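You operate a simulated robot arm through the tools that you are given. There is no shell and no other tool. Be economical: measure what you need, move in short steps, check, and stop when the job is done.

Carry out the task below with a simulated robot arm. There is one attempt and no reset: what you move stays moved.

TASK
Measure tube 27 and put it in the tray that fits its length.
Fine: use the length gauge, switched on; draw its small yellow slider back to OPEN and switch off again.
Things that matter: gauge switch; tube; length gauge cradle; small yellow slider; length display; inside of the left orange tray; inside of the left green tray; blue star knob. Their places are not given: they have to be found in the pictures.

It is judged by the outcome, as a careful person would: the job done as asked, and still so three seconds after it is handed in. It fails if anything else is knocked over, pushed out of place, dropped, spilled or broken.

THE ROBOT
A 7-joint arm with a two-finger parallel gripper, fixed in place. Base frame: the origin is at the foot of the arm, x ahead of it, y to its left, z up; the work surface is at about z = 15. Lengths are in mm, angles in rad, forces in N, time in s.
With the tool pointing down near the work surface it reaches from about 240 to 620 mm from the base axis. Its first joint turns from -1.152 to 1.152 rad. Payload 2.6 kg.
Tool frame: the origin (TCP) lies between the finger pads and is the grasp point; the fingertips stand 30 mm ahead of it; z points along the fingers, y is the line along which they close. The gripper opens to 94 mm. The fingers are 28 mm wide and 10 mm thick; the gripper's body (50 by 96 mm) begins 55 mm behind the TCP.
Orientation is told as [roll, pitch, yaw] about the base's x, y, z axes, in that order, counted from this pose: with the fingers straight down and closing along the base's y, the tool's x points along the base's -x, its y along +y and its z along -z.

THE INTERFACE
- The arm moves only by the tool apply_moves. Its argument "plan" is one flat list of numbers, 7 for each row, row after row: the opening in per cent of the stroke, from 0 (shut) to 100 (fully open), then the shift along the tool's x, y, z in m, then the turn, a rotation vector about the tool's x, y, z in rad. In form: [jaw, tx, ty, tz, rx, ry, rz, jaw, tx, ty, tz, rx, ry, rz, ...]. A call has 1 to 10 rows; each row shifts and turns the commanded pose from where the row before left it, along the tool's axes as they then stand. A row lasts 0.2 s, in which the tool goes at most 50 mm and 0.15 rad; a call with a longer step from one row to the next is refused whole, and so is a gripper value outside its range. A pose out of reach is approached as far as the arm can. The call stops where the force on the tool passes 70 N (or 10 N more than at its start, if that is more) or the arm is blocked; 0.2 s more then pass. The fingers move at their own pace (about 72 mm/s each) and stop on an object; they squeeze with about 22 N. The grip force told is the motor's: it shows also when the fingers shut on nothing. Time passes only in rows, and 0.2 s behind the last, so rows that do not move let the fingers close. It gives the time, the measured TCP pose, the force on the tool (base axes), the opening and the grip force at its end, in the units of the frame above (readings bear some noise).
- Cameras (640 x 400 px; columns grow to the right, rows downward): "scene" is fixed at [31.8, 429.1, 560.7]; the picture's right is [-0.80, -0.59, 0.00], its down [-0.36, 0.49, -0.79] and it looks along [0.47, -0.64, -0.61] (base axes); focal length 343 px, centre (320, 200). "wrist" rides on the gripper at [-37, 0, -58] in the tool frame; the picture's right is [0.00, -1.00, 0.00], its down [0.97, 0.00, -0.24] and it looks along [0.24, 0.00, 0.97] (tool axes); focal length 218 px, centre (320, 200).
- grab_frame(camera): a new picture of that camera. No time passes.
- measure_at(camera, pixels): for up to 12 pixels [column, row] of the newest picture of that camera ("zoom" is the newest enlarged one), the place [x, y, z] in the base frame of the surface seen there, good to about 2 mm. No time passes.
- zoom(camera, box): a new picture of the part [left, top, right, bottom] of that camera's present view, enlarged. No time passes.
- job_done(): hands the job in; it is judged then, once.

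Work in short steps. Measure before you move; look again where a grasp or a placing could have gone wrong, and mend it. You have 80 turns and 38 pictures in all, the two below and enlarged ones among them. Open the gripper and draw the arm clear of the work before you hand the job in, unless the task says otherwise; then end with one line.

The tools are called after "Call:" as name(argument=value, ...) on one line, values as JSON. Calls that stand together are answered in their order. apply_moves: Moves the arm, as the interface text tells. Its arguments: {"type":"object","properties":{"plan":{"type":"array","items":{"type":"number"}}},"required":["plan"]} The other tools are called the same way: grab_frame (camera) takes a picture; measure_at (camera, pixels) gives the place of the surface under pixels of a picture; zoom (camera, box) takes an enlarged picture of a part of a camera's view; job_done () hands the job in.

At the start:

```text
clock: 0.0
tcp_pos: [340.3, 64.7, 282.6]
tool_rot: [0.0, -0.001, 0.0]
wrist_force: [1.0, 0.1, 0.0]
finger_gap: 94.0
finger_force: 0.0
```

scene: 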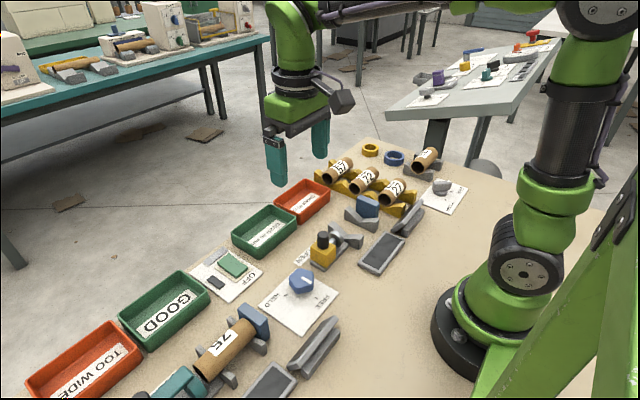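
wrist: 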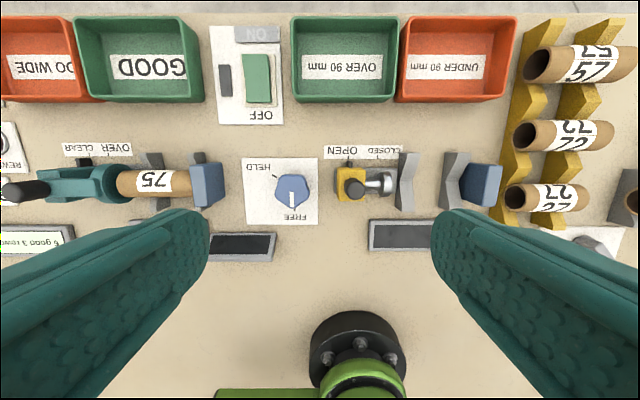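

I take enlarged views of the gauge, tubes and switch areas before planning.

Call:
zoom(camera="wrist", box=[300, 120, 640, 260])

Call:
zoom(camera="scene", box=[190, 140, 480, 320])

Call:
zoom(camera="wrist", box=[0, 10, 340, 260])

```text
1.88 times, centred on (470, 190) of wrist
```

zoom: 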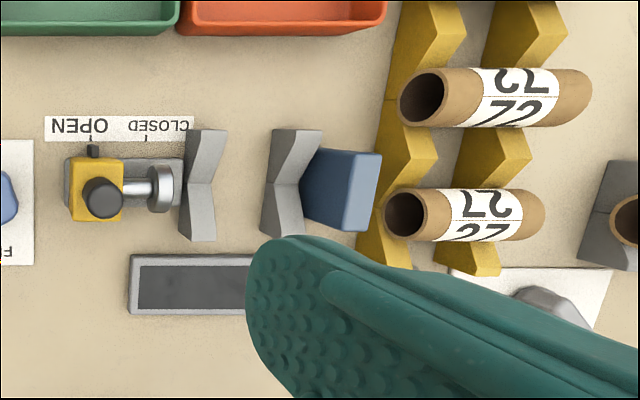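

```text
2.21 times, centred on (335, 230) of scene
```

zoom: 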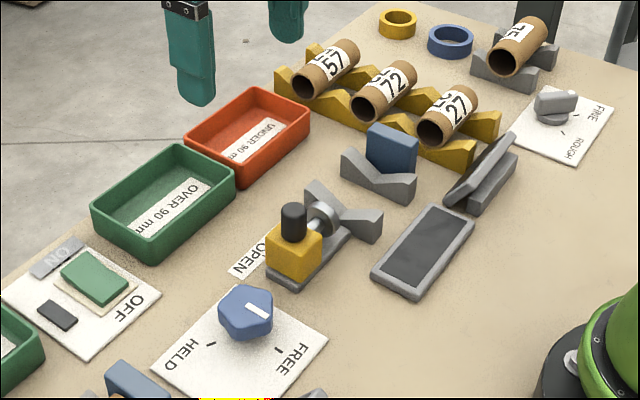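

```text
1.60 times, centred on (170, 135) of wrist
```

zoom: 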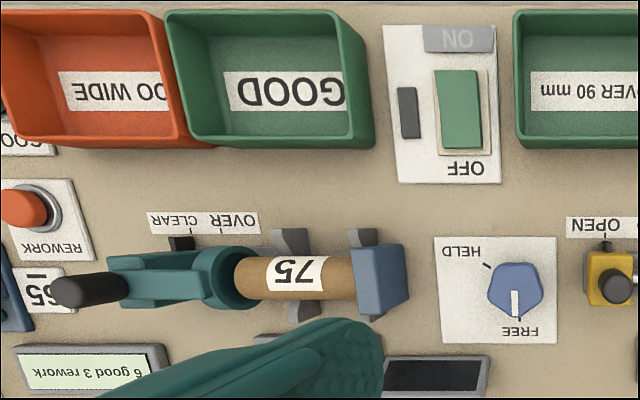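

Call:
measure_at(camera="wrist", pixels=[[257, 60], [257, 98], [226, 80], [355, 189], [385, 182], [405, 182], [450, 182], [484, 175], [530, 185], [575, 190], [293, 190], [400, 236]])

Call:
measure_at(camera="scene", pixels=[[321, 236], [318, 252], [337, 240], [368, 203], [386, 190], [400, 183], [393, 207], [268, 235], [300, 200], [301, 283], [230, 266], [446, 186]])

Call:
zoom(camera="scene", box=[370, 130, 490, 220])

Call:
zoom(camera="scene", box=[290, 180, 430, 280])

```text
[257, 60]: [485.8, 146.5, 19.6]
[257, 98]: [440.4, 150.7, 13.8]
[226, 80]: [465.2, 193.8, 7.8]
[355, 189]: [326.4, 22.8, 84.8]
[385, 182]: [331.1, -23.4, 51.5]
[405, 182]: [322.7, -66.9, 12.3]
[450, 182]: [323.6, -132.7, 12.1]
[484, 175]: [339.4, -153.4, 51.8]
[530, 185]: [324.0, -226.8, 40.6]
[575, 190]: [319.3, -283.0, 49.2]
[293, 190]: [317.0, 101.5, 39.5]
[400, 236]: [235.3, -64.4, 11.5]
```

```text
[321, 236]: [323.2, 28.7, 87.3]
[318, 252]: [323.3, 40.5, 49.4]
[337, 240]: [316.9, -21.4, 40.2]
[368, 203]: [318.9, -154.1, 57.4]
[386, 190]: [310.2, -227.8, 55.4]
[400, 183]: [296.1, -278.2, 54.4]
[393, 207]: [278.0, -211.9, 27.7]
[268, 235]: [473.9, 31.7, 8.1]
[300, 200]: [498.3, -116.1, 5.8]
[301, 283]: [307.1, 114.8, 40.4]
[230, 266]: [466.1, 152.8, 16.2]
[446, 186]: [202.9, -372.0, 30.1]
```

```text
4.44 times, centred on (430, 175) of scene
```

zoom: 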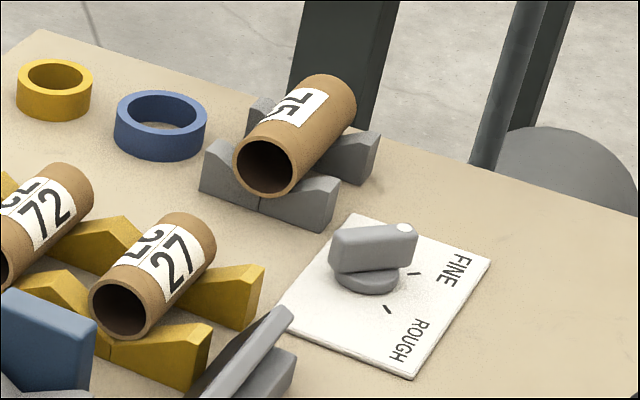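

```text
4.00 times, centred on (360, 230) of scene
```

zoom: 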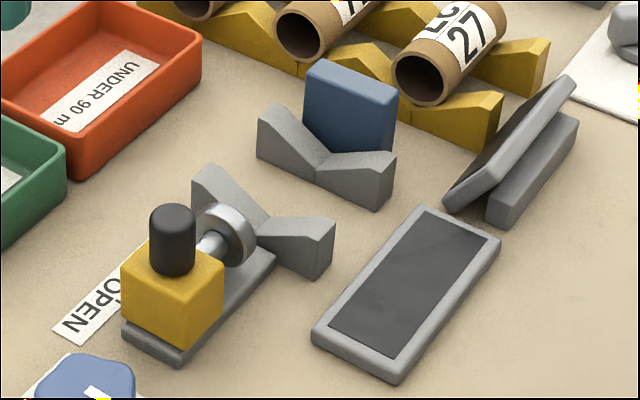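

FINE/ROUGH seems already at FINE, blue knob at FREE. I move above the switch (about x 465, y 150), fingers closing, and look.

Call:
apply_moves(plan=[0, -0.026, 0.017, 0.02, 0, 0, 0, 0, -0.026, 0.017, 0.025, 0, 0, 0, 0, -0.026, 0.017, 0.025, 0, 0, 0, 0, -0.026, 0.017, 0.025, 0, 0, 0, 0, -0.026, 0.017, 0.025, 0, 0, 0, 0, 0, 0, 0, 0, 0, 0])

Call:
grab_frame(camera="wrist")

```text
clock: 1.4
tcp_pos: [472.1, 151.6, 162.2]
tool_rot: [0.001, -0.001, -0.001]
wrist_force: [-0.2, 0.6, -0.1]
finger_gap: 0.0
finger_force: 21.7
```

```text
30 pictures are left
```

wrist: 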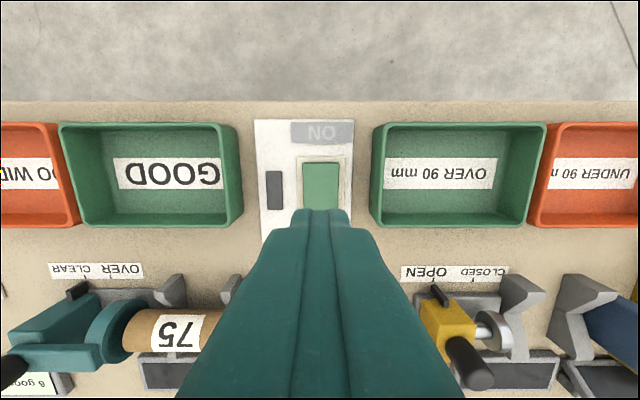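

Call:
measure_at(camera="wrist", pixels=[[322, 168], [322, 190], [308, 203], [304, 180], [337, 180], [275, 190], [325, 133], [430, 205], [590, 200], [290, 225]])

```text
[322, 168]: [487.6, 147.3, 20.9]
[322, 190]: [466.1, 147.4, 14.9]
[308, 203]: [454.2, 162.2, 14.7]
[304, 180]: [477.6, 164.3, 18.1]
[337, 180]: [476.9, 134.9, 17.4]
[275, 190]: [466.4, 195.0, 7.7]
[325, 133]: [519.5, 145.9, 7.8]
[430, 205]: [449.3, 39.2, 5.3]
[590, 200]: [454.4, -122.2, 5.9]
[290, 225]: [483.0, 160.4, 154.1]
```

Rocker spans x 442–490, y 135–164, the ON end (x≈488) is raised at z≈21. I descend closed fingers to just above the ON end.

Call:
apply_moves(plan=[0, -0.013, -0.003, 0.035, 0, 0, 0, 0, 0, 0, 0.035, 0, 0, 0, 0, 0, 0, 0.03, 0, 0, 0, 0, 0, 0, 0.004, 0, 0, 0, 0, 0, 0, 0.004, 0, 0, 0, 0, 0, 0, 0.003, 0, 0, 0, 0, 0, 0, 0.003, 0, 0, 0])

```text
clock: 3.0
tcp_pos: [484.0, 145.9, 48.2]
tool_rot: [-0.001, 0.0, 0.001]
wrist_force: [0.3, -0.3, 2.4]
finger_gap: 0.0
finger_force: 22.3
```

Slight contact (2.4 N) at z 48. I press further in small steps.

Call:
apply_moves(plan=[0, 0, 0, 0.002, 0, 0, 0, 0, 0, 0, 0.002, 0, 0, 0, 0, 0, 0, 0.002, 0, 0, 0, 0, 0, 0, 0.002, 0, 0, 0])

```text
clock: 4.0
tcp_pos: [485.3, 146.8, 47.0]
tool_rot: [0.004, -0.012, -0.002]
wrist_force: [-17.7, -11.0, 65.2]
finger_gap: 0.0
finger_force: 21.6
```

Firm stop at 65 N; I lift and look at the rocker and lamp.

Call:
apply_moves(plan=[0, 0, 0, -0.018, 0, 0, 0, 0, 0, 0, -0.04, 0, 0, 0, 0, 0.02, 0, -0.045, 0, 0, 0, 0, 0.02, 0, -0.01, 0, 0, 0])

Call:
grab_frame(camera="wrist")

Call:
zoom(camera="scene", box=[180, 180, 460, 355])

```text
clock: 5.0
tcp_pos: [443.1, 149.2, 153.6]
tool_rot: [-0.001, 0.003, 0.002]
wrist_force: [0.4, 0.6, 0.1]
finger_gap: 0.2
finger_force: 21.8
```

```text
29 pictures are left
```

wrist: 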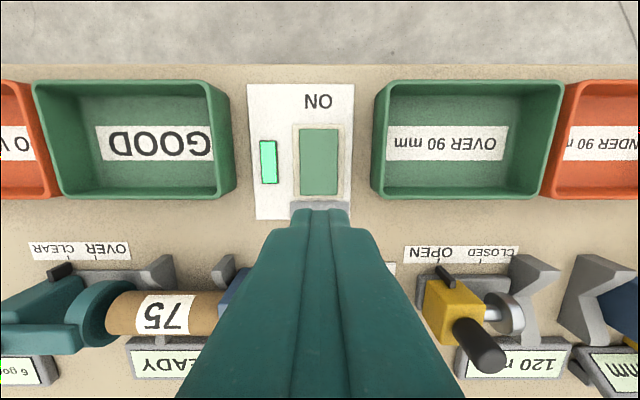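

```text
2.29 times, centred on (320, 268) of scene
```

zoom: 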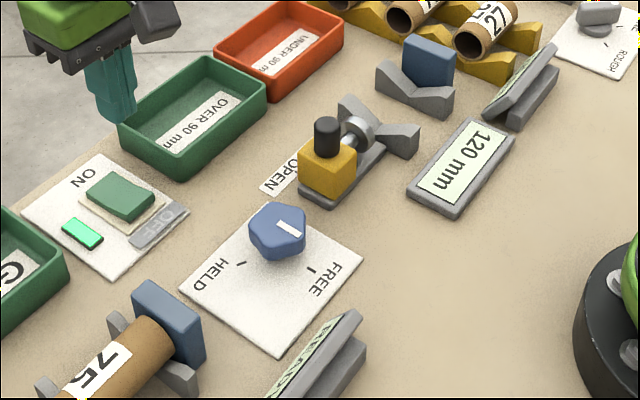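

The gauge is on (lamp lit, display 120 mm). Now I travel high to above tube 27.

Call:
apply_moves(plan=[0, 0.0148, -0.0443, -0.012, 0, 0, 0, 0, 0.0148, -0.0443, -0.01, 0, 0, 0, 0, 0.0148, -0.0443, -0.01, 0, 0, 0, 0, 0.0148, -0.0443, -0.01, 0, 0, 0, 60, 0.0148, -0.0443, -0.01, 0, 0, 0, 60, 0.0148, -0.0443, 0, 0, 0, 0, 60, 0.0148, -0.0443, 0, 0, 0, 0, 60, 0.0148, -0.0443, 0, 0, 0, 0, 60, 0.0148, -0.0443, 0, 0, 0, 0])

Call:
apply_moves(plan=[60, 0, 0, 0, 0, 0, 0.145, 60, 0, 0, 0, 0, 0, 0.145, 60, 0, 0, 0, 0, 0, 0.145, 60, 0, 0, 0, 0, 0, 0.145, 60, 0, 0, 0, 0, 0, 0.145, 60, 0, 0, 0, 0, 0, 0.145, 60, 0, 0, 0, 0, 0, 0.145, 60, 0, 0, 0, 0, 0, 0.145, 60, 0, 0, 0, 0, 0, 0.145, 60, 0, 0, 0, 0, 0, 0.145])

Call:
apply_moves(plan=[60, 0, 0, 0, 0, 0, 0.1208, 60, 0, 0, 0, 0, 0, 0])

Call:
grab_frame(camera="wrist")

```text
clock: 7.0
tcp_pos: [308.9, -251.6, 205.1]
tool_rot: [0.0, 0.001, 0.001]
wrist_force: [0.0, 1.1, 1.2]
finger_gap: 56.3
finger_force: 0.0
```

```text
clock: 9.2
tcp_pos: [309.6, -251.9, 205.6]
tool_rot: [-0.001, -0.001, -1.45]
wrist_force: [0.8, -0.1, 0.6]
finger_gap: 56.6
finger_force: 0.0
```

```text
clock: 9.8
tcp_pos: [310.3, -251.7, 205.8]
tool_rot: [0.001, -0.001, -1.574]
wrist_force: [-0.3, -0.3, -0.4]
finger_gap: 56.2
finger_force: 0.2
```

```text
27 pictures are left
```

wrist: 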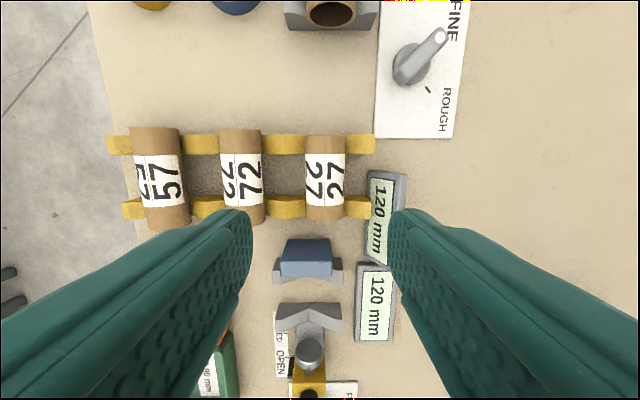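

Call:
measure_at(camera="wrist", pixels=[[325, 139], [325, 180], [325, 218], [309, 180], [341, 180], [241, 180], [325, 150], [325, 205], [306, 250], [306, 275], [310, 322], [360, 180]])

```text
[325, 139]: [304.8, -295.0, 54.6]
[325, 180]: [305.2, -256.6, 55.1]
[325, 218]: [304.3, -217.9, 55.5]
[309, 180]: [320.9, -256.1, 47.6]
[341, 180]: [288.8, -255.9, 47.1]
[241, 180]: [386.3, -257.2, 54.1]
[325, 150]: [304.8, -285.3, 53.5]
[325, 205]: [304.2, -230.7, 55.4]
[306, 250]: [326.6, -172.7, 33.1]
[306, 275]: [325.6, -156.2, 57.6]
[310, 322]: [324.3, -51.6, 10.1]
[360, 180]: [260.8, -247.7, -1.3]
```

Tube 27: axis x≈305, y −297…−216, top z≈55. Fingers straddle it in the clear gap; I descend to TCP z≈50 and close.

Call:
apply_moves(plan=[60, -0.005, -0.0052, 0.03, 0, 0, 0, 60, 0, 0, 0.04, 0, 0, 0, 60, 0, 0, 0.04, 0, 0, 0, 60, 0, 0, 0.03, 0, 0, 0, 60, 0, 0, 0.015, 0, 0, 0])

```text
clock: 11.0
tcp_pos: [305.7, -255.2, 49.0]
tool_rot: [0.001, 0.001, -1.569]
wrist_force: [1.5, 1.0, -0.2]
finger_gap: 56.5
finger_force: 0.1
```

Call:
apply_moves(plan=[20, 0, 0, 0, 0, 0, 0, 20, 0, 0, 0, 0, 0, 0, 20, 0, 0, 0, 0, 0, 0])

```text
clock: 11.8
tcp_pos: [306.6, -256.3, 50.2]
tool_rot: [-0.001, 0.001, -1.572]
wrist_force: [-0.4, 0.2, 0.5]
finger_gap: 38.4
finger_force: 22.3
```

Gripped at 38 mm. I lift 100 mm and move to above the cradle, then look.

Call:
apply_moves(plan=[20, 0, 0, -0.02, 0, 0, 0, 20, 0, 0, -0.04, 0, 0, 0, 20, 0, 0, -0.04, 0, 0, 0, 20, 0.04, 0.005, 0, 0, 0, 0, 20, 0.04, 0.005, 0, 0, 0, 0, 20, 0.04, 0.005, 0, 0, 0, 0, 20, 0.03, 0.003, 0, 0, 0, 0, 20, 0, 0, 0, 0, 0, 0])

Call:
grab_frame(camera="wrist")

Call:
grab_frame(camera="scene")

```text
clock: 13.6
tcp_pos: [322.8, -104.5, 149.6]
tool_rot: [-0.001, -0.001, -1.571]
wrist_force: [-0.9, 0.4, 0.8]
finger_gap: 38.5
finger_force: 22.2
```

```text
26 pictures are left
```

wrist: 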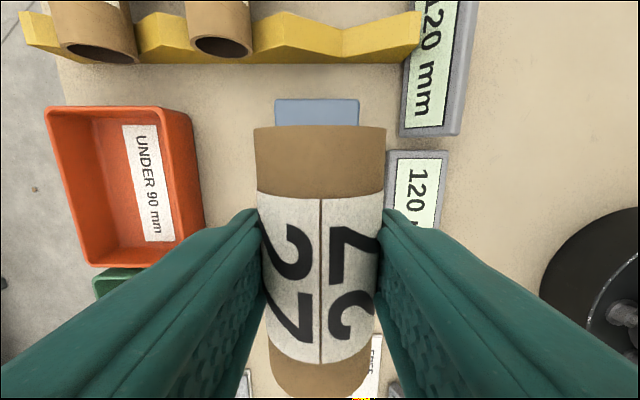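

```text
25 pictures are left
```

scene: 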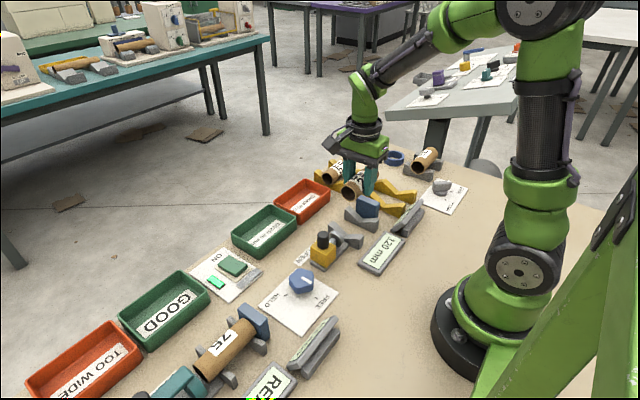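

Call:
measure_at(camera="wrist", pixels=[[280, 110], [317, 104], [317, 118], [355, 110], [320, 132], [320, 370], [320, 390]])

Call:
zoom(camera="scene", box=[300, 150, 430, 280])

```text
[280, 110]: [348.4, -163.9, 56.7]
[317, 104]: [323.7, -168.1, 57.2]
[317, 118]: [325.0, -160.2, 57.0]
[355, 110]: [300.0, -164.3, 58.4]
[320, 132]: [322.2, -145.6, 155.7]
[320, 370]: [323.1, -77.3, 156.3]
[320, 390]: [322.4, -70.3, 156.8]
```

```text
3.08 times, centred on (365, 215) of scene
```

zoom: 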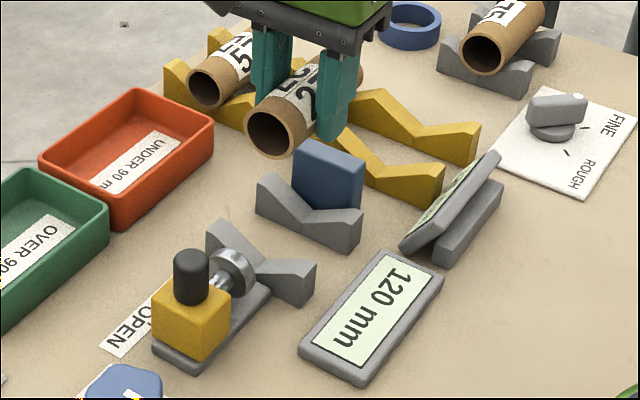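

Call:
measure_at(camera="zoom", pixels=[[263, 195], [282, 205], [303, 225], [335, 225], [352, 225], [325, 170], [355, 180], [235, 232], [290, 285], [308, 280], [240, 270], [275, 290]])

```text
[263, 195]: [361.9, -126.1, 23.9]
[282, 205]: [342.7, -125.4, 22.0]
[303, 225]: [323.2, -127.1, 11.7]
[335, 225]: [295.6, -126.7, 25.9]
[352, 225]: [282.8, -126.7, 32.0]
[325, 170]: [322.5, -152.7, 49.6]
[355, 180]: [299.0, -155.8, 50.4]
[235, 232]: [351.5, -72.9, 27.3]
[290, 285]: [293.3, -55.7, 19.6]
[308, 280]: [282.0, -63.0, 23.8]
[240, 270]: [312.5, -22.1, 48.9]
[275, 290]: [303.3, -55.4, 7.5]
```

Gauge axis x≈324, anvil face y≈−152, Vs near −130 and −63. I shift to y≈−100 and lower until the tube seats (expected TCP z≈45–50).

Call:
apply_moves(plan=[20, 0.0045, 0.001, 0.03, 0, 0, 0, 20, 0, 0, 0.04, 0, 0, 0, 20, 0, 0, 0.02, 0, 0, 0, 20, 0, 0, 0.004, 0, 0, 0, 20, 0, 0, 0.003, 0, 0, 0, 20, 0, 0, 0, 0, 0, 0])

```text
clock: 15.0
tcp_pos: [324.3, -101.5, 52.8]
tool_rot: [0.0, 0.002, -1.572]
wrist_force: [-0.4, 0.0, -0.7]
finger_gap: 38.3
finger_force: 22.3
```

Call:
apply_moves(plan=[20, 0, 0, 0.002, 0, 0, 0, 20, 0, 0, 0.001, 0, 0, 0, 20, 0, 0, 0.001, 0, 0, 0, 20, 0, 0, 0, 0, 0, 0])

Call:
grab_frame(camera="wrist")

```text
clock: 16.0
tcp_pos: [324.6, -102.0, 49.3]
tool_rot: [0.001, 0.001, -1.571]
wrist_force: [0.4, 0.7, -0.2]
finger_gap: 38.4
finger_force: 21.5
```

```text
23 pictures are left
```

wrist: 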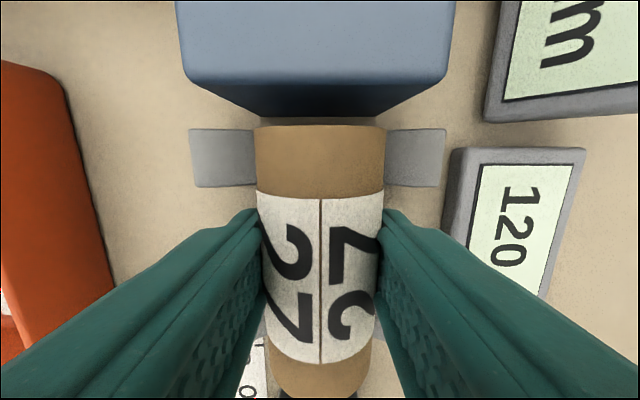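

Well aligned. I continue down in 1 mm steps until contact.

Call:
apply_moves(plan=[20, 0, 0, 0.001, 0, 0, 0, 20, 0, 0, 0.001, 0, 0, 0, 20, 0, 0, 0.001, 0, 0, 0, 20, 0, 0, 0.001, 0, 0, 0, 20, 0, 0, 0, 0, 0, 0])

```text
clock: 17.2
tcp_pos: [325.5, -102.7, 46.9]
tool_rot: [0.004, 0.001, -1.572]
wrist_force: [-3.4, 1.8, 38.2]
finger_gap: 38.5
finger_force: 21.9
```

Seated (38 N up). I relax 1.5 mm, open, and rise straight up.

Call:
apply_moves(plan=[20, 0, 0, -0.002, 0, 0, 0, 60, 0, 0, 0, 0, 0, 0, 60, 0, 0, 0, 0, 0, 0, 60, 0, 0, -0.03, 0, 0, 0, 60, 0, 0, -0.04, 0, 0, 0, 60, 0, 0, -0.04, 0, 0, 0, 60, -0.02, 0, -0.03, 0, 0, 0])

Call:
grab_frame(camera="wrist")

Call:
zoom(camera="scene", box=[280, 170, 420, 290])

```text
clock: 18.8
tcp_pos: [324.8, -122.9, 188.0]
tool_rot: [0.001, 0.001, -1.57]
wrist_force: [0.0, 0.2, -0.5]
finger_gap: 56.5
finger_force: 0.0
```

```text
22 pictures are left
```

wrist: 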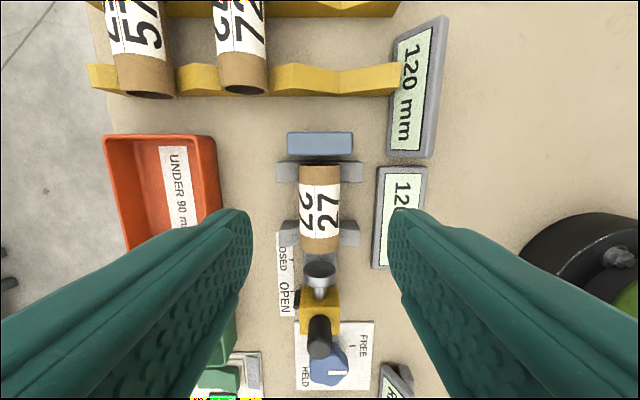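

```text
3.33 times, centred on (350, 230) of scene
```

zoom: 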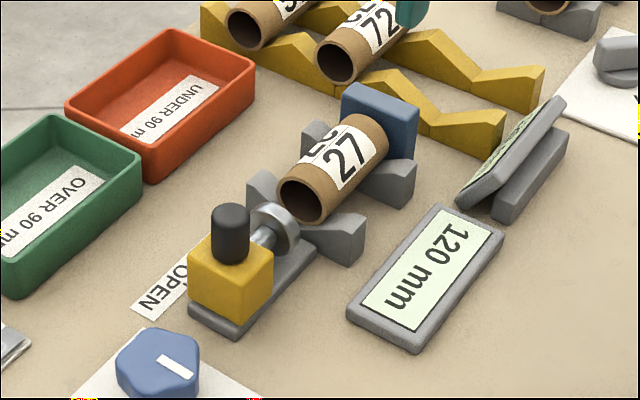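

Tube seated on both Vs. I measure the slider knob (wrist px ~(318,335)).

Call:
measure_at(camera="wrist", pixels=[[318, 322], [319, 340], [320, 352], [310, 352], [329, 352], [312, 305], [319, 270], [319, 140], [319, 152], [319, 172], [319, 248], [330, 372]])

Call:
measure_at(camera="zoom", pixels=[[231, 210], [230, 240], [221, 285], [250, 275], [285, 215]])

```text
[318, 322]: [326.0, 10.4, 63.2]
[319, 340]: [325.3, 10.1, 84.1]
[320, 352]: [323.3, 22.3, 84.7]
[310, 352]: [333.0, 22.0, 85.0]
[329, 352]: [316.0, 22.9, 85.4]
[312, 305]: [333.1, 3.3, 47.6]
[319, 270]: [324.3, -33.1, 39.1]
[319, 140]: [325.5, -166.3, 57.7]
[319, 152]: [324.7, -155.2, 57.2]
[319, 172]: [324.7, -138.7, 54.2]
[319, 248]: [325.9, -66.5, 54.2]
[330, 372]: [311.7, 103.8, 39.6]
```

```text
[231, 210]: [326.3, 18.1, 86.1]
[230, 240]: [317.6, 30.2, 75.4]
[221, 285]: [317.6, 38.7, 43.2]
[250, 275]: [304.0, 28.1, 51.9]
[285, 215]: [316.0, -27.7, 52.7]
```

Knob axis ≈ (325, 19), top z 86. I go over it open, descend to TCP z≈92 and close on it.

Call:
apply_moves(plan=[50, 0.047, 0, 0, 0, 0, 0, 50, 0.047, 0, 0, 0, 0, 0, 50, 0.048, 0, 0, 0, 0, 0, 50, 0, 0, 0.04, 0, 0, 0, 50, 0, 0, 0.04, 0, 0, 0, 50, 0, 0, 0.014, 0, 0, 0, 50, 0, 0, 0, 0, 0, 0])

Call:
zoom(camera="scene", box=[280, 170, 420, 290])

```text
clock: 20.4
tcp_pos: [325.2, 19.9, 95.0]
tool_rot: [0.0, -0.001, -1.57]
wrist_force: [0.3, 0.5, 0.8]
finger_gap: 47.1
finger_force: 0.1
```

```text
3.33 times, centred on (350, 230) of scene
```

zoom: 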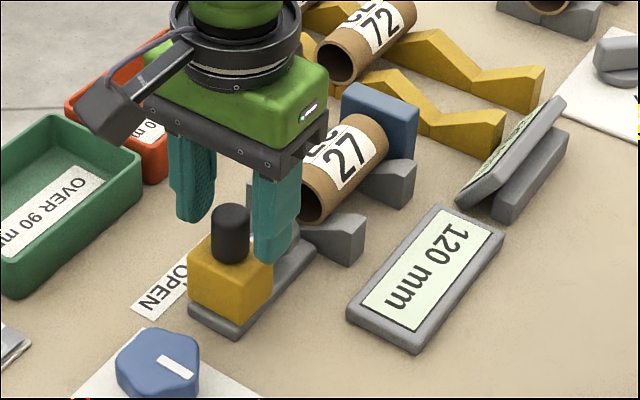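

Fingers straddle the knob. Close.

Call:
apply_moves(plan=[5, 0, 0, 0.002, 0, 0, 0, 5, 0, 0, 0, 0, 0, 0, 5, 0, 0, 0, 0, 0, 0])

```text
clock: 21.2
tcp_pos: [326.1, 19.2, 94.2]
tool_rot: [0.002, 0.001, -1.571]
wrist_force: [-4.4, -0.7, 24.5]
finger_gap: 22.5
finger_force: 45.6
```

Call:
apply_moves(plan=[5, 0, 0, -0.001, 0, 0, 0, 5, 0, 0, 0, 0, 0, 0])

```text
clock: 21.8
tcp_pos: [325.6, 18.9, 93.0]
tool_rot: [0.004, 0.0, -1.572]
wrist_force: [5.8, -2.8, 16.0]
finger_gap: 22.7
finger_force: 45.2
```

Knob held. I push it toward CLOSED (−y) in small steps.

Call:
apply_moves(plan=[5, -0.004, 0, 0, 0, 0, 0, 5, -0.004, 0, 0, 0, 0, 0, 5, -0.004, 0, 0, 0, 0, 0, 5, -0.004, 0, 0, 0, 0, 0, 5, -0.004, 0, 0, 0, 0, 0])

Call:
zoom(camera="scene", box=[280, 170, 420, 290])

```text
clock: 23.0
tcp_pos: [326.5, -1.0, 94.2]
tool_rot: [0.006, 0.0, -1.571]
wrist_force: [12.8, 1.8, 17.7]
finger_gap: 22.6
finger_force: 45.1
```

```text
3.33 times, centred on (350, 230) of scene
```

zoom: 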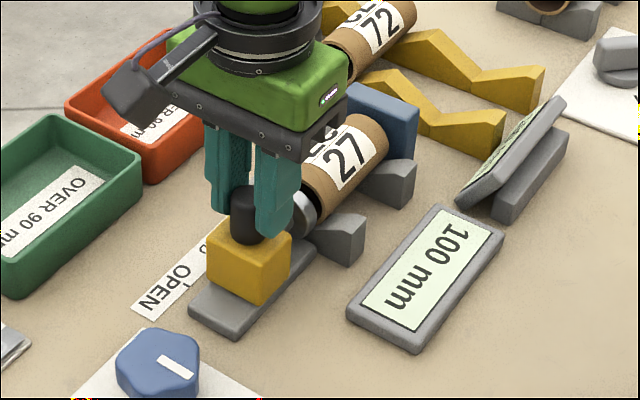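

Display reads 100 mm; sliding works. I continue in 2 mm steps until contact with the tube.

Call:
apply_moves(plan=[5, -0.003, 0, 0, 0, 0, 0, 5, -0.003, 0, 0, 0, 0, 0, 5, -0.002, 0, 0, 0, 0, 0, 5, -0.002, 0, 0, 0, 0, 0, 5, -0.002, 0, 0, 0, 0, 0])

Call:
zoom(camera="scene", box=[280, 170, 420, 290])

```text
clock: 24.2
tcp_pos: [324.7, -13.3, 93.4]
tool_rot: [0.004, 0.0, -1.573]
wrist_force: [0.5, 0.9, 43.2]
finger_gap: 22.7
finger_force: 45.5
```

```text
3.33 times, centred on (350, 230) of scene
```

zoom: 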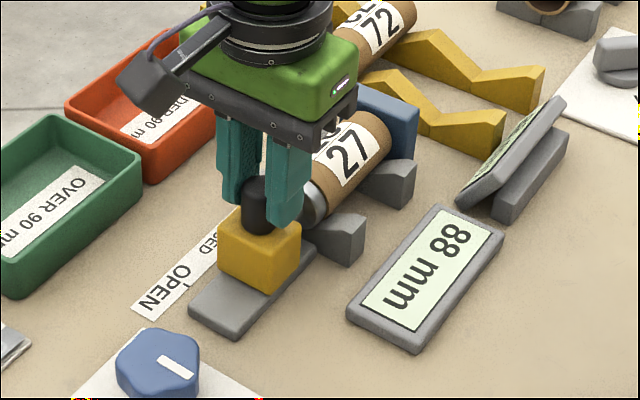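

Display 88; no axial contact yet. I relieve the vertical load by 1 mm and continue.

Call:
apply_moves(plan=[5, 0, 0, -0.001, 0, 0, 0, 5, -0.002, 0, 0, 0, 0, 0, 5, -0.002, 0, 0, 0, 0, 0, 5, -0.001, 0, 0, 0, 0, 0, 5, 0, 0, 0, 0, 0, 0])

```text
clock: 25.4
tcp_pos: [324.4, -17.4, 94.2]
tool_rot: [0.002, 0.0, -1.568]
wrist_force: [25.1, 10.6, -10.3]
finger_gap: 22.4
finger_force: 44.7
```

Call:
apply_moves(plan=[5, -0.001, 0, 0, 0, 0, 0, 5, -0.001, 0, 0, 0, 0, 0, 5, -0.001, 0, 0, 0, 0, 0, 5, 0, 0, 0, 0, 0, 0])

Call:
zoom(camera="scene", box=[280, 170, 420, 290])

```text
clock: 26.4
tcp_pos: [325.7, -17.4, 93.4]
tool_rot: [0.0, 0.004, -1.568]
wrist_force: [25.0, 28.7, -10.6]
finger_gap: 22.8
finger_force: 45.1
```

```text
3.33 times, centred on (350, 230) of scene
```

zoom: 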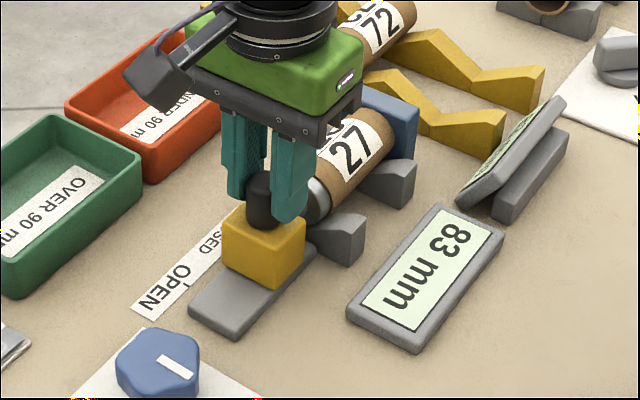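

83 mm with the slider firmly against the tube (matches my ~82 mm estimate) → UNDER 90 tray. Now I draw the slider back 40 mm to OPEN.

Call:
apply_moves(plan=[5, 0.003, 0, 0, 0, 0, 0, 5, 0.004, 0, 0, 0, 0, 0, 5, 0.005, 0, 0, 0, 0, 0, 5, 0.005, 0, 0, 0, 0, 0, 5, 0.005, 0, 0, 0, 0, 0, 5, 0.005, 0, 0, 0, 0, 0, 5, 0.005, 0, 0, 0, 0, 0, 5, 0.004, 0, 0, 0, 0, 0, 5, 0.004, 0, 0, 0, 0, 0, 5, 0, 0, 0, 0, 0, 0])

Call:
zoom(camera="scene", box=[280, 170, 420, 290])

```text
clock: 28.6
tcp_pos: [323.9, 19.3, 94.0]
tool_rot: [0.001, 0.0, -1.571]
wrist_force: [19.2, -6.7, -4.7]
finger_gap: 22.7
finger_force: 45.2
```

```text
3.33 times, centred on (350, 230) of scene
```

zoom: 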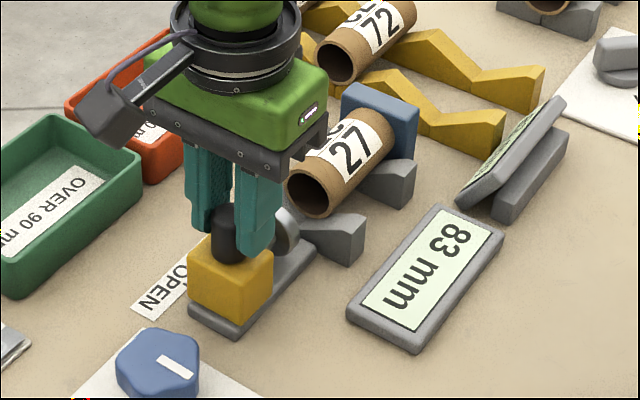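

Slider is back at OPEN. I release the knob, rise, and look.

Call:
apply_moves(plan=[50, 0, 0, 0, 0, 0, 0, 50, 0, 0, 0, 0, 0, 0, 50, 0, 0, -0.03, 0, 0, 0, 60, 0, 0, -0.045, 0, 0, 0, 60, -0.045, 0, -0.015, 0, 0, 0, 60, -0.05, 0, 0, 0, 0, 0, 60, -0.035, 0, 0, 0, 0, 0, 60, 0, 0, 0, 0, 0, 0])

Call:
grab_frame(camera="wrist")

Call:
zoom(camera="scene", box=[280, 170, 420, 290])

```text
clock: 30.4
tcp_pos: [322.5, -110.9, 184.0]
tool_rot: [-0.002, 0.0, -1.572]
wrist_force: [-0.5, -0.3, -0.6]
finger_gap: 56.7
finger_force: 0.0
```

```text
15 pictures are left
```

wrist: 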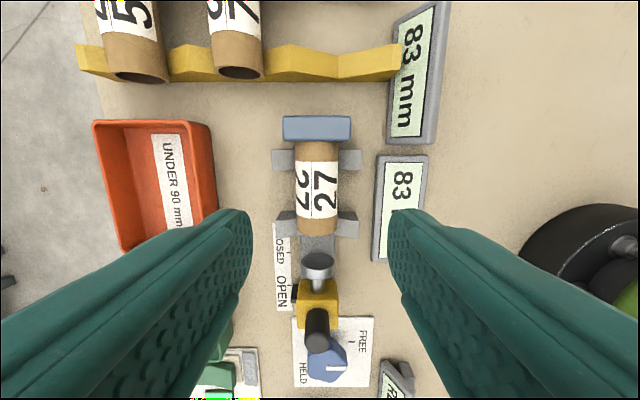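

```text
3.33 times, centred on (350, 230) of scene
```

zoom: 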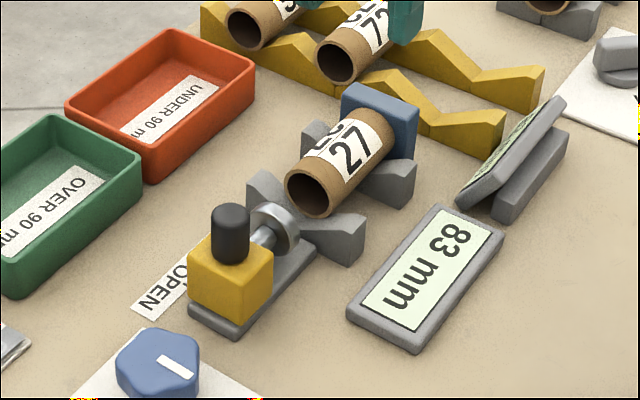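

Display holds 83 mm, slider at OPEN. Now regrasp the tube between the Vs at y≈−102.

Call:
apply_moves(plan=[60, 0.009, 0.002, 0.03, 0, 0, 0, 60, 0, 0, 0.04, 0, 0, 0, 60, 0, 0, 0.04, 0, 0, 0, 60, 0, 0, 0.025, 0, 0, 0, 60, 0, 0, 0, 0, 0, 0, 20, 0, 0, 0, 0, 0, 0, 20, 0, 0, 0, 0, 0, 0, 20, 0, 0, 0, 0, 0, 0])

Call:
measure_at(camera="wrist", pixels=[[100, 130], [208, 130], [125, 240], [150, 150], [172, 190], [205, 200], [140, 220]])

```text
clock: 32.2
tcp_pos: [326.2, -100.7, 48.5]
tool_rot: [0.001, 0.001, -1.569]
wrist_force: [0.8, 0.3, 2.7]
finger_gap: 37.8
finger_force: 22.4
```

```text
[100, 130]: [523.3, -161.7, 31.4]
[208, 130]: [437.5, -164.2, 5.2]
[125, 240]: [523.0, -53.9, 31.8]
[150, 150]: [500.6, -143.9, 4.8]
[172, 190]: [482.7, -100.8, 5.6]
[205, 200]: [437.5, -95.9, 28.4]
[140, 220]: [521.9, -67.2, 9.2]
```

Held. I lift and move over the UNDER 90 tray (inside centre ≈ (480, −106), rim z≈32), tube centre being ~9 mm toward −y of the TCP.

Call:
apply_moves(plan=[20, 0, 0, -0.02, 0, 0, 0, 20, 0, 0, -0.04, 0, 0, 0, 20, 0, 0, -0.03, 0, 0, 0, 20, 0.001, 0.04, 0, 0, 0, 0, 20, 0.002, 0.04, 0, 0, 0, 0, 20, 0.001, 0.04, 0, 0, 0, 0, 20, 0, 0.034, 0, 0, 0, 0, 20, 0, 0, 0, 0, 0, 0])

Call:
grab_frame(camera="wrist")

```text
clock: 34.0
tcp_pos: [479.4, -97.1, 140.4]
tool_rot: [0.0, 0.0, -1.571]
wrist_force: [-0.2, 0.5, -0.3]
finger_gap: 38.4
finger_force: 22.2
```

```text
13 pictures are left
```

wrist: 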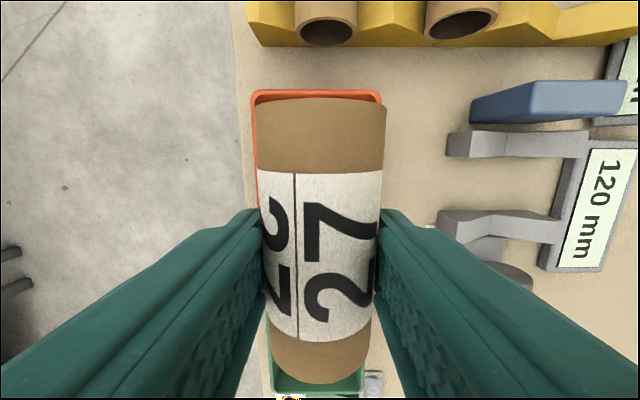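

Call:
measure_at(camera="wrist", pixels=[[316, 94], [254, 110], [380, 97], [316, 106], [270, 335], [316, 380]])

```text
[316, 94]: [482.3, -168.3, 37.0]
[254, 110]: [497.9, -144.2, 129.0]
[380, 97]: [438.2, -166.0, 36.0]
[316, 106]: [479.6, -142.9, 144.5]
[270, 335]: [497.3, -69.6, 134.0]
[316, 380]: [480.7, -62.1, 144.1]
```

Tube (y −146…−60) is within the tray (−168…−48). I lower to contact with the floor.

Call:
apply_moves(plan=[20, -0.002, 0.001, 0.03, 0, 0, 0, 20, 0, 0, 0.03, 0, 0, 0, 20, 0, 0, 0.02, 0, 0, 0, 20, 0, 0, 0.012, 0, 0, 0, 20, 0, 0, 0.004, 0, 0, 0, 20, 0, 0, 0.003, 0, 0, 0, 20, 0, 0, 0.002, 0, 0, 0, 20, 0, 0, 0, 0, 0, 0])

```text
clock: 35.8
tcp_pos: [482.1, -96.7, 39.4]
tool_rot: [0.007, 0.0, -1.569]
wrist_force: [-0.1, 1.2, 24.2]
finger_gap: 38.5
finger_force: 22.1
```

Floor contact at z≈39 (24 N). I relax 1 mm, open to ~50 mm only, and rise.

Call:
apply_moves(plan=[20, 0, 0, -0.001, 0, 0, 0, 52, 0, 0, 0, 0, 0, 0, 52, 0, 0, 0, 0, 0, 0, 52, 0, 0, -0.02, 0, 0, 0, 52, 0, 0, -0.04, 0, 0, 0, 52, 0, 0, -0.045, 0, 0, 0, 52, 0, 0, -0.04, 0, 0, 0])

Call:
grab_frame(camera="wrist")

```text
clock: 37.4
tcp_pos: [479.6, -100.8, 183.3]
tool_rot: [0.0, 0.001, -1.571]
wrist_force: [-0.4, -0.2, 0.1]
finger_gap: 48.7
finger_force: 0.0
```

```text
12 pictures are left
```

wrist: 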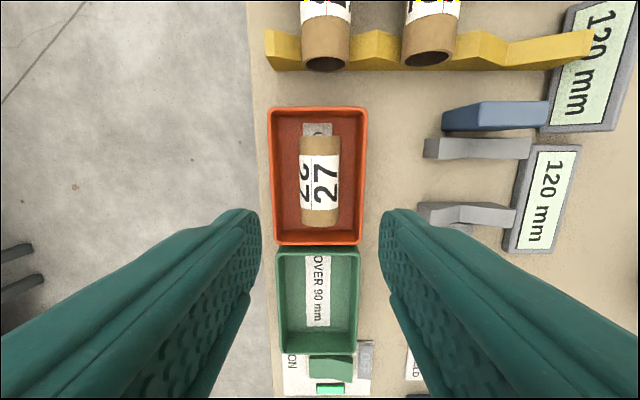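

Tube 27 lies in the UNDER 90 tray. I move to above the OFF end of the switch, fingers closed, down to z≈62.

Call:
apply_moves(plan=[0, 0.042, -0.0055, 0, 0, 0, 0, 0, 0.042, -0.0055, 0, 0, 0, 0, 0, 0.042, -0.0055, 0, 0, 0, 0, 0, 0.042, -0.0055, 0, 0, 0, 0, 0, 0.042, -0.0055, 0, 0, 0, 0, 0, 0.038, -0.0055, 0, 0, 0, 0, 0, 0, 0, 0.04, 0, 0, 0, 0, 0, 0, 0.04, 0, 0, 0, 0, 0, 0, 0.04, 0, 0, 0, 0, 0, 0, 0, 0, 0, 0])

Call:
zoom(camera="scene", box=[170, 210, 310, 310])

```text
clock: 39.6
tcp_pos: [448.2, 148.7, 62.8]
tool_rot: [0.001, 0.001, -1.57]
wrist_force: [-0.4, 0.8, 0.2]
finger_gap: 0.1
finger_force: 22.2
```

```text
4.00 times, centred on (240, 260) of scene
```

zoom: 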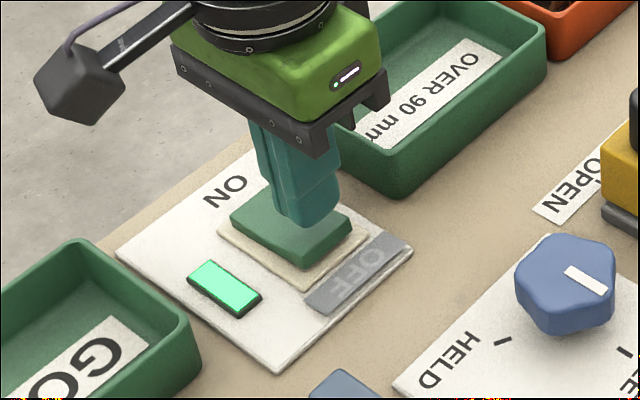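

Fingers are over the OFF half. I press down in small steps.

Call:
apply_moves(plan=[0, 0, 0, 0.005, 0, 0, 0, 0, 0, 0, 0.004, 0, 0, 0, 0, 0, 0, 0.003, 0, 0, 0, 0, 0, 0, 0.002, 0, 0, 0, 0, 0, 0, 0.002, 0, 0, 0, 0, 0, 0, 0.002, 0, 0, 0, 0, 0, 0, 0.002, 0, 0, 0])

Call:
zoom(camera="scene", box=[170, 210, 310, 310])

```text
clock: 41.3
tcp_pos: [448.5, 148.9, 48.5]
tool_rot: [0.001, 0.003, -1.577]
wrist_force: [-5.3, -0.9, 9.5]
finger_gap: 0.0
finger_force: 22.6
stopped in row 7: the force on the tool passed its limit (the readings are from after the stop); the commanded pose is now the measured one
```

```text
4.00 times, centred on (240, 260) of scene
```

zoom: 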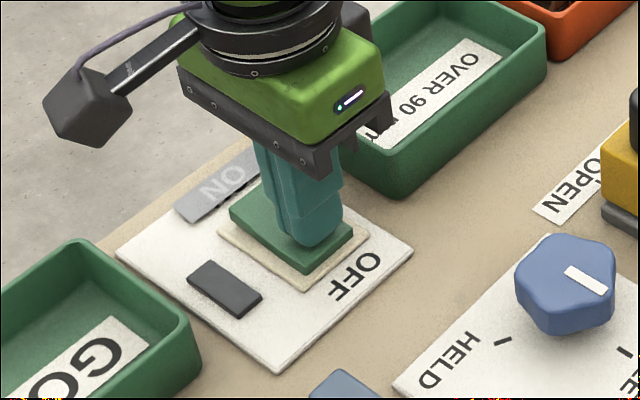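

Switched off (lamp dark, OFF shown). I rise clear, open the gripper and check the whole scene.

Call:
apply_moves(plan=[0, 0, 0, -0.03, 0, 0, 0, 0, 0, 0, -0.045, 0, 0, 0, 50, 0, 0, -0.045, 0, 0, 0, 100, 0, 0, -0.045, 0, 0, 0, 100, 0, 0, -0.04, 0, 0, 0, 100, 0, 0, 0, 0, 0, 0])

Call:
grab_frame(camera="scene")

Call:
zoom(camera="scene", box=[190, 140, 480, 320])

```text
clock: 42.7
tcp_pos: [449.2, 146.6, 253.2]
tool_rot: [-0.001, 0.003, -1.578]
wrist_force: [-0.7, -0.1, -0.1]
finger_gap: 94.2
finger_force: 0.1
```

```text
9 pictures are left
```

scene: 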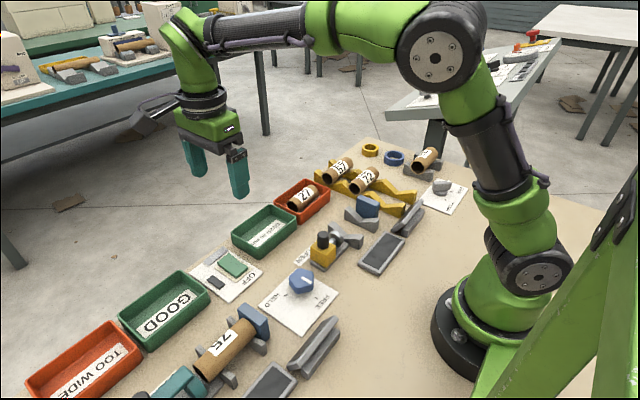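

```text
2.21 times, centred on (335, 230) of scene
```

zoom: 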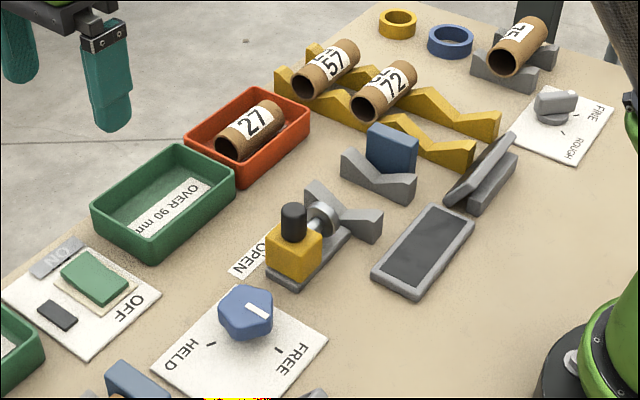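

Everything is as wanted: tube in the UNDER 90 tray, slider at OPEN, switch off, arm clear.

Call:
job_done()

```text
The job is handed in.
```

Tube 27 measured 83 mm on the length gauge (knob already at FINE) and is now in the UNDER 90 mm tray; the slider is back at OPEN, the gauge is switched off and the arm is clear.
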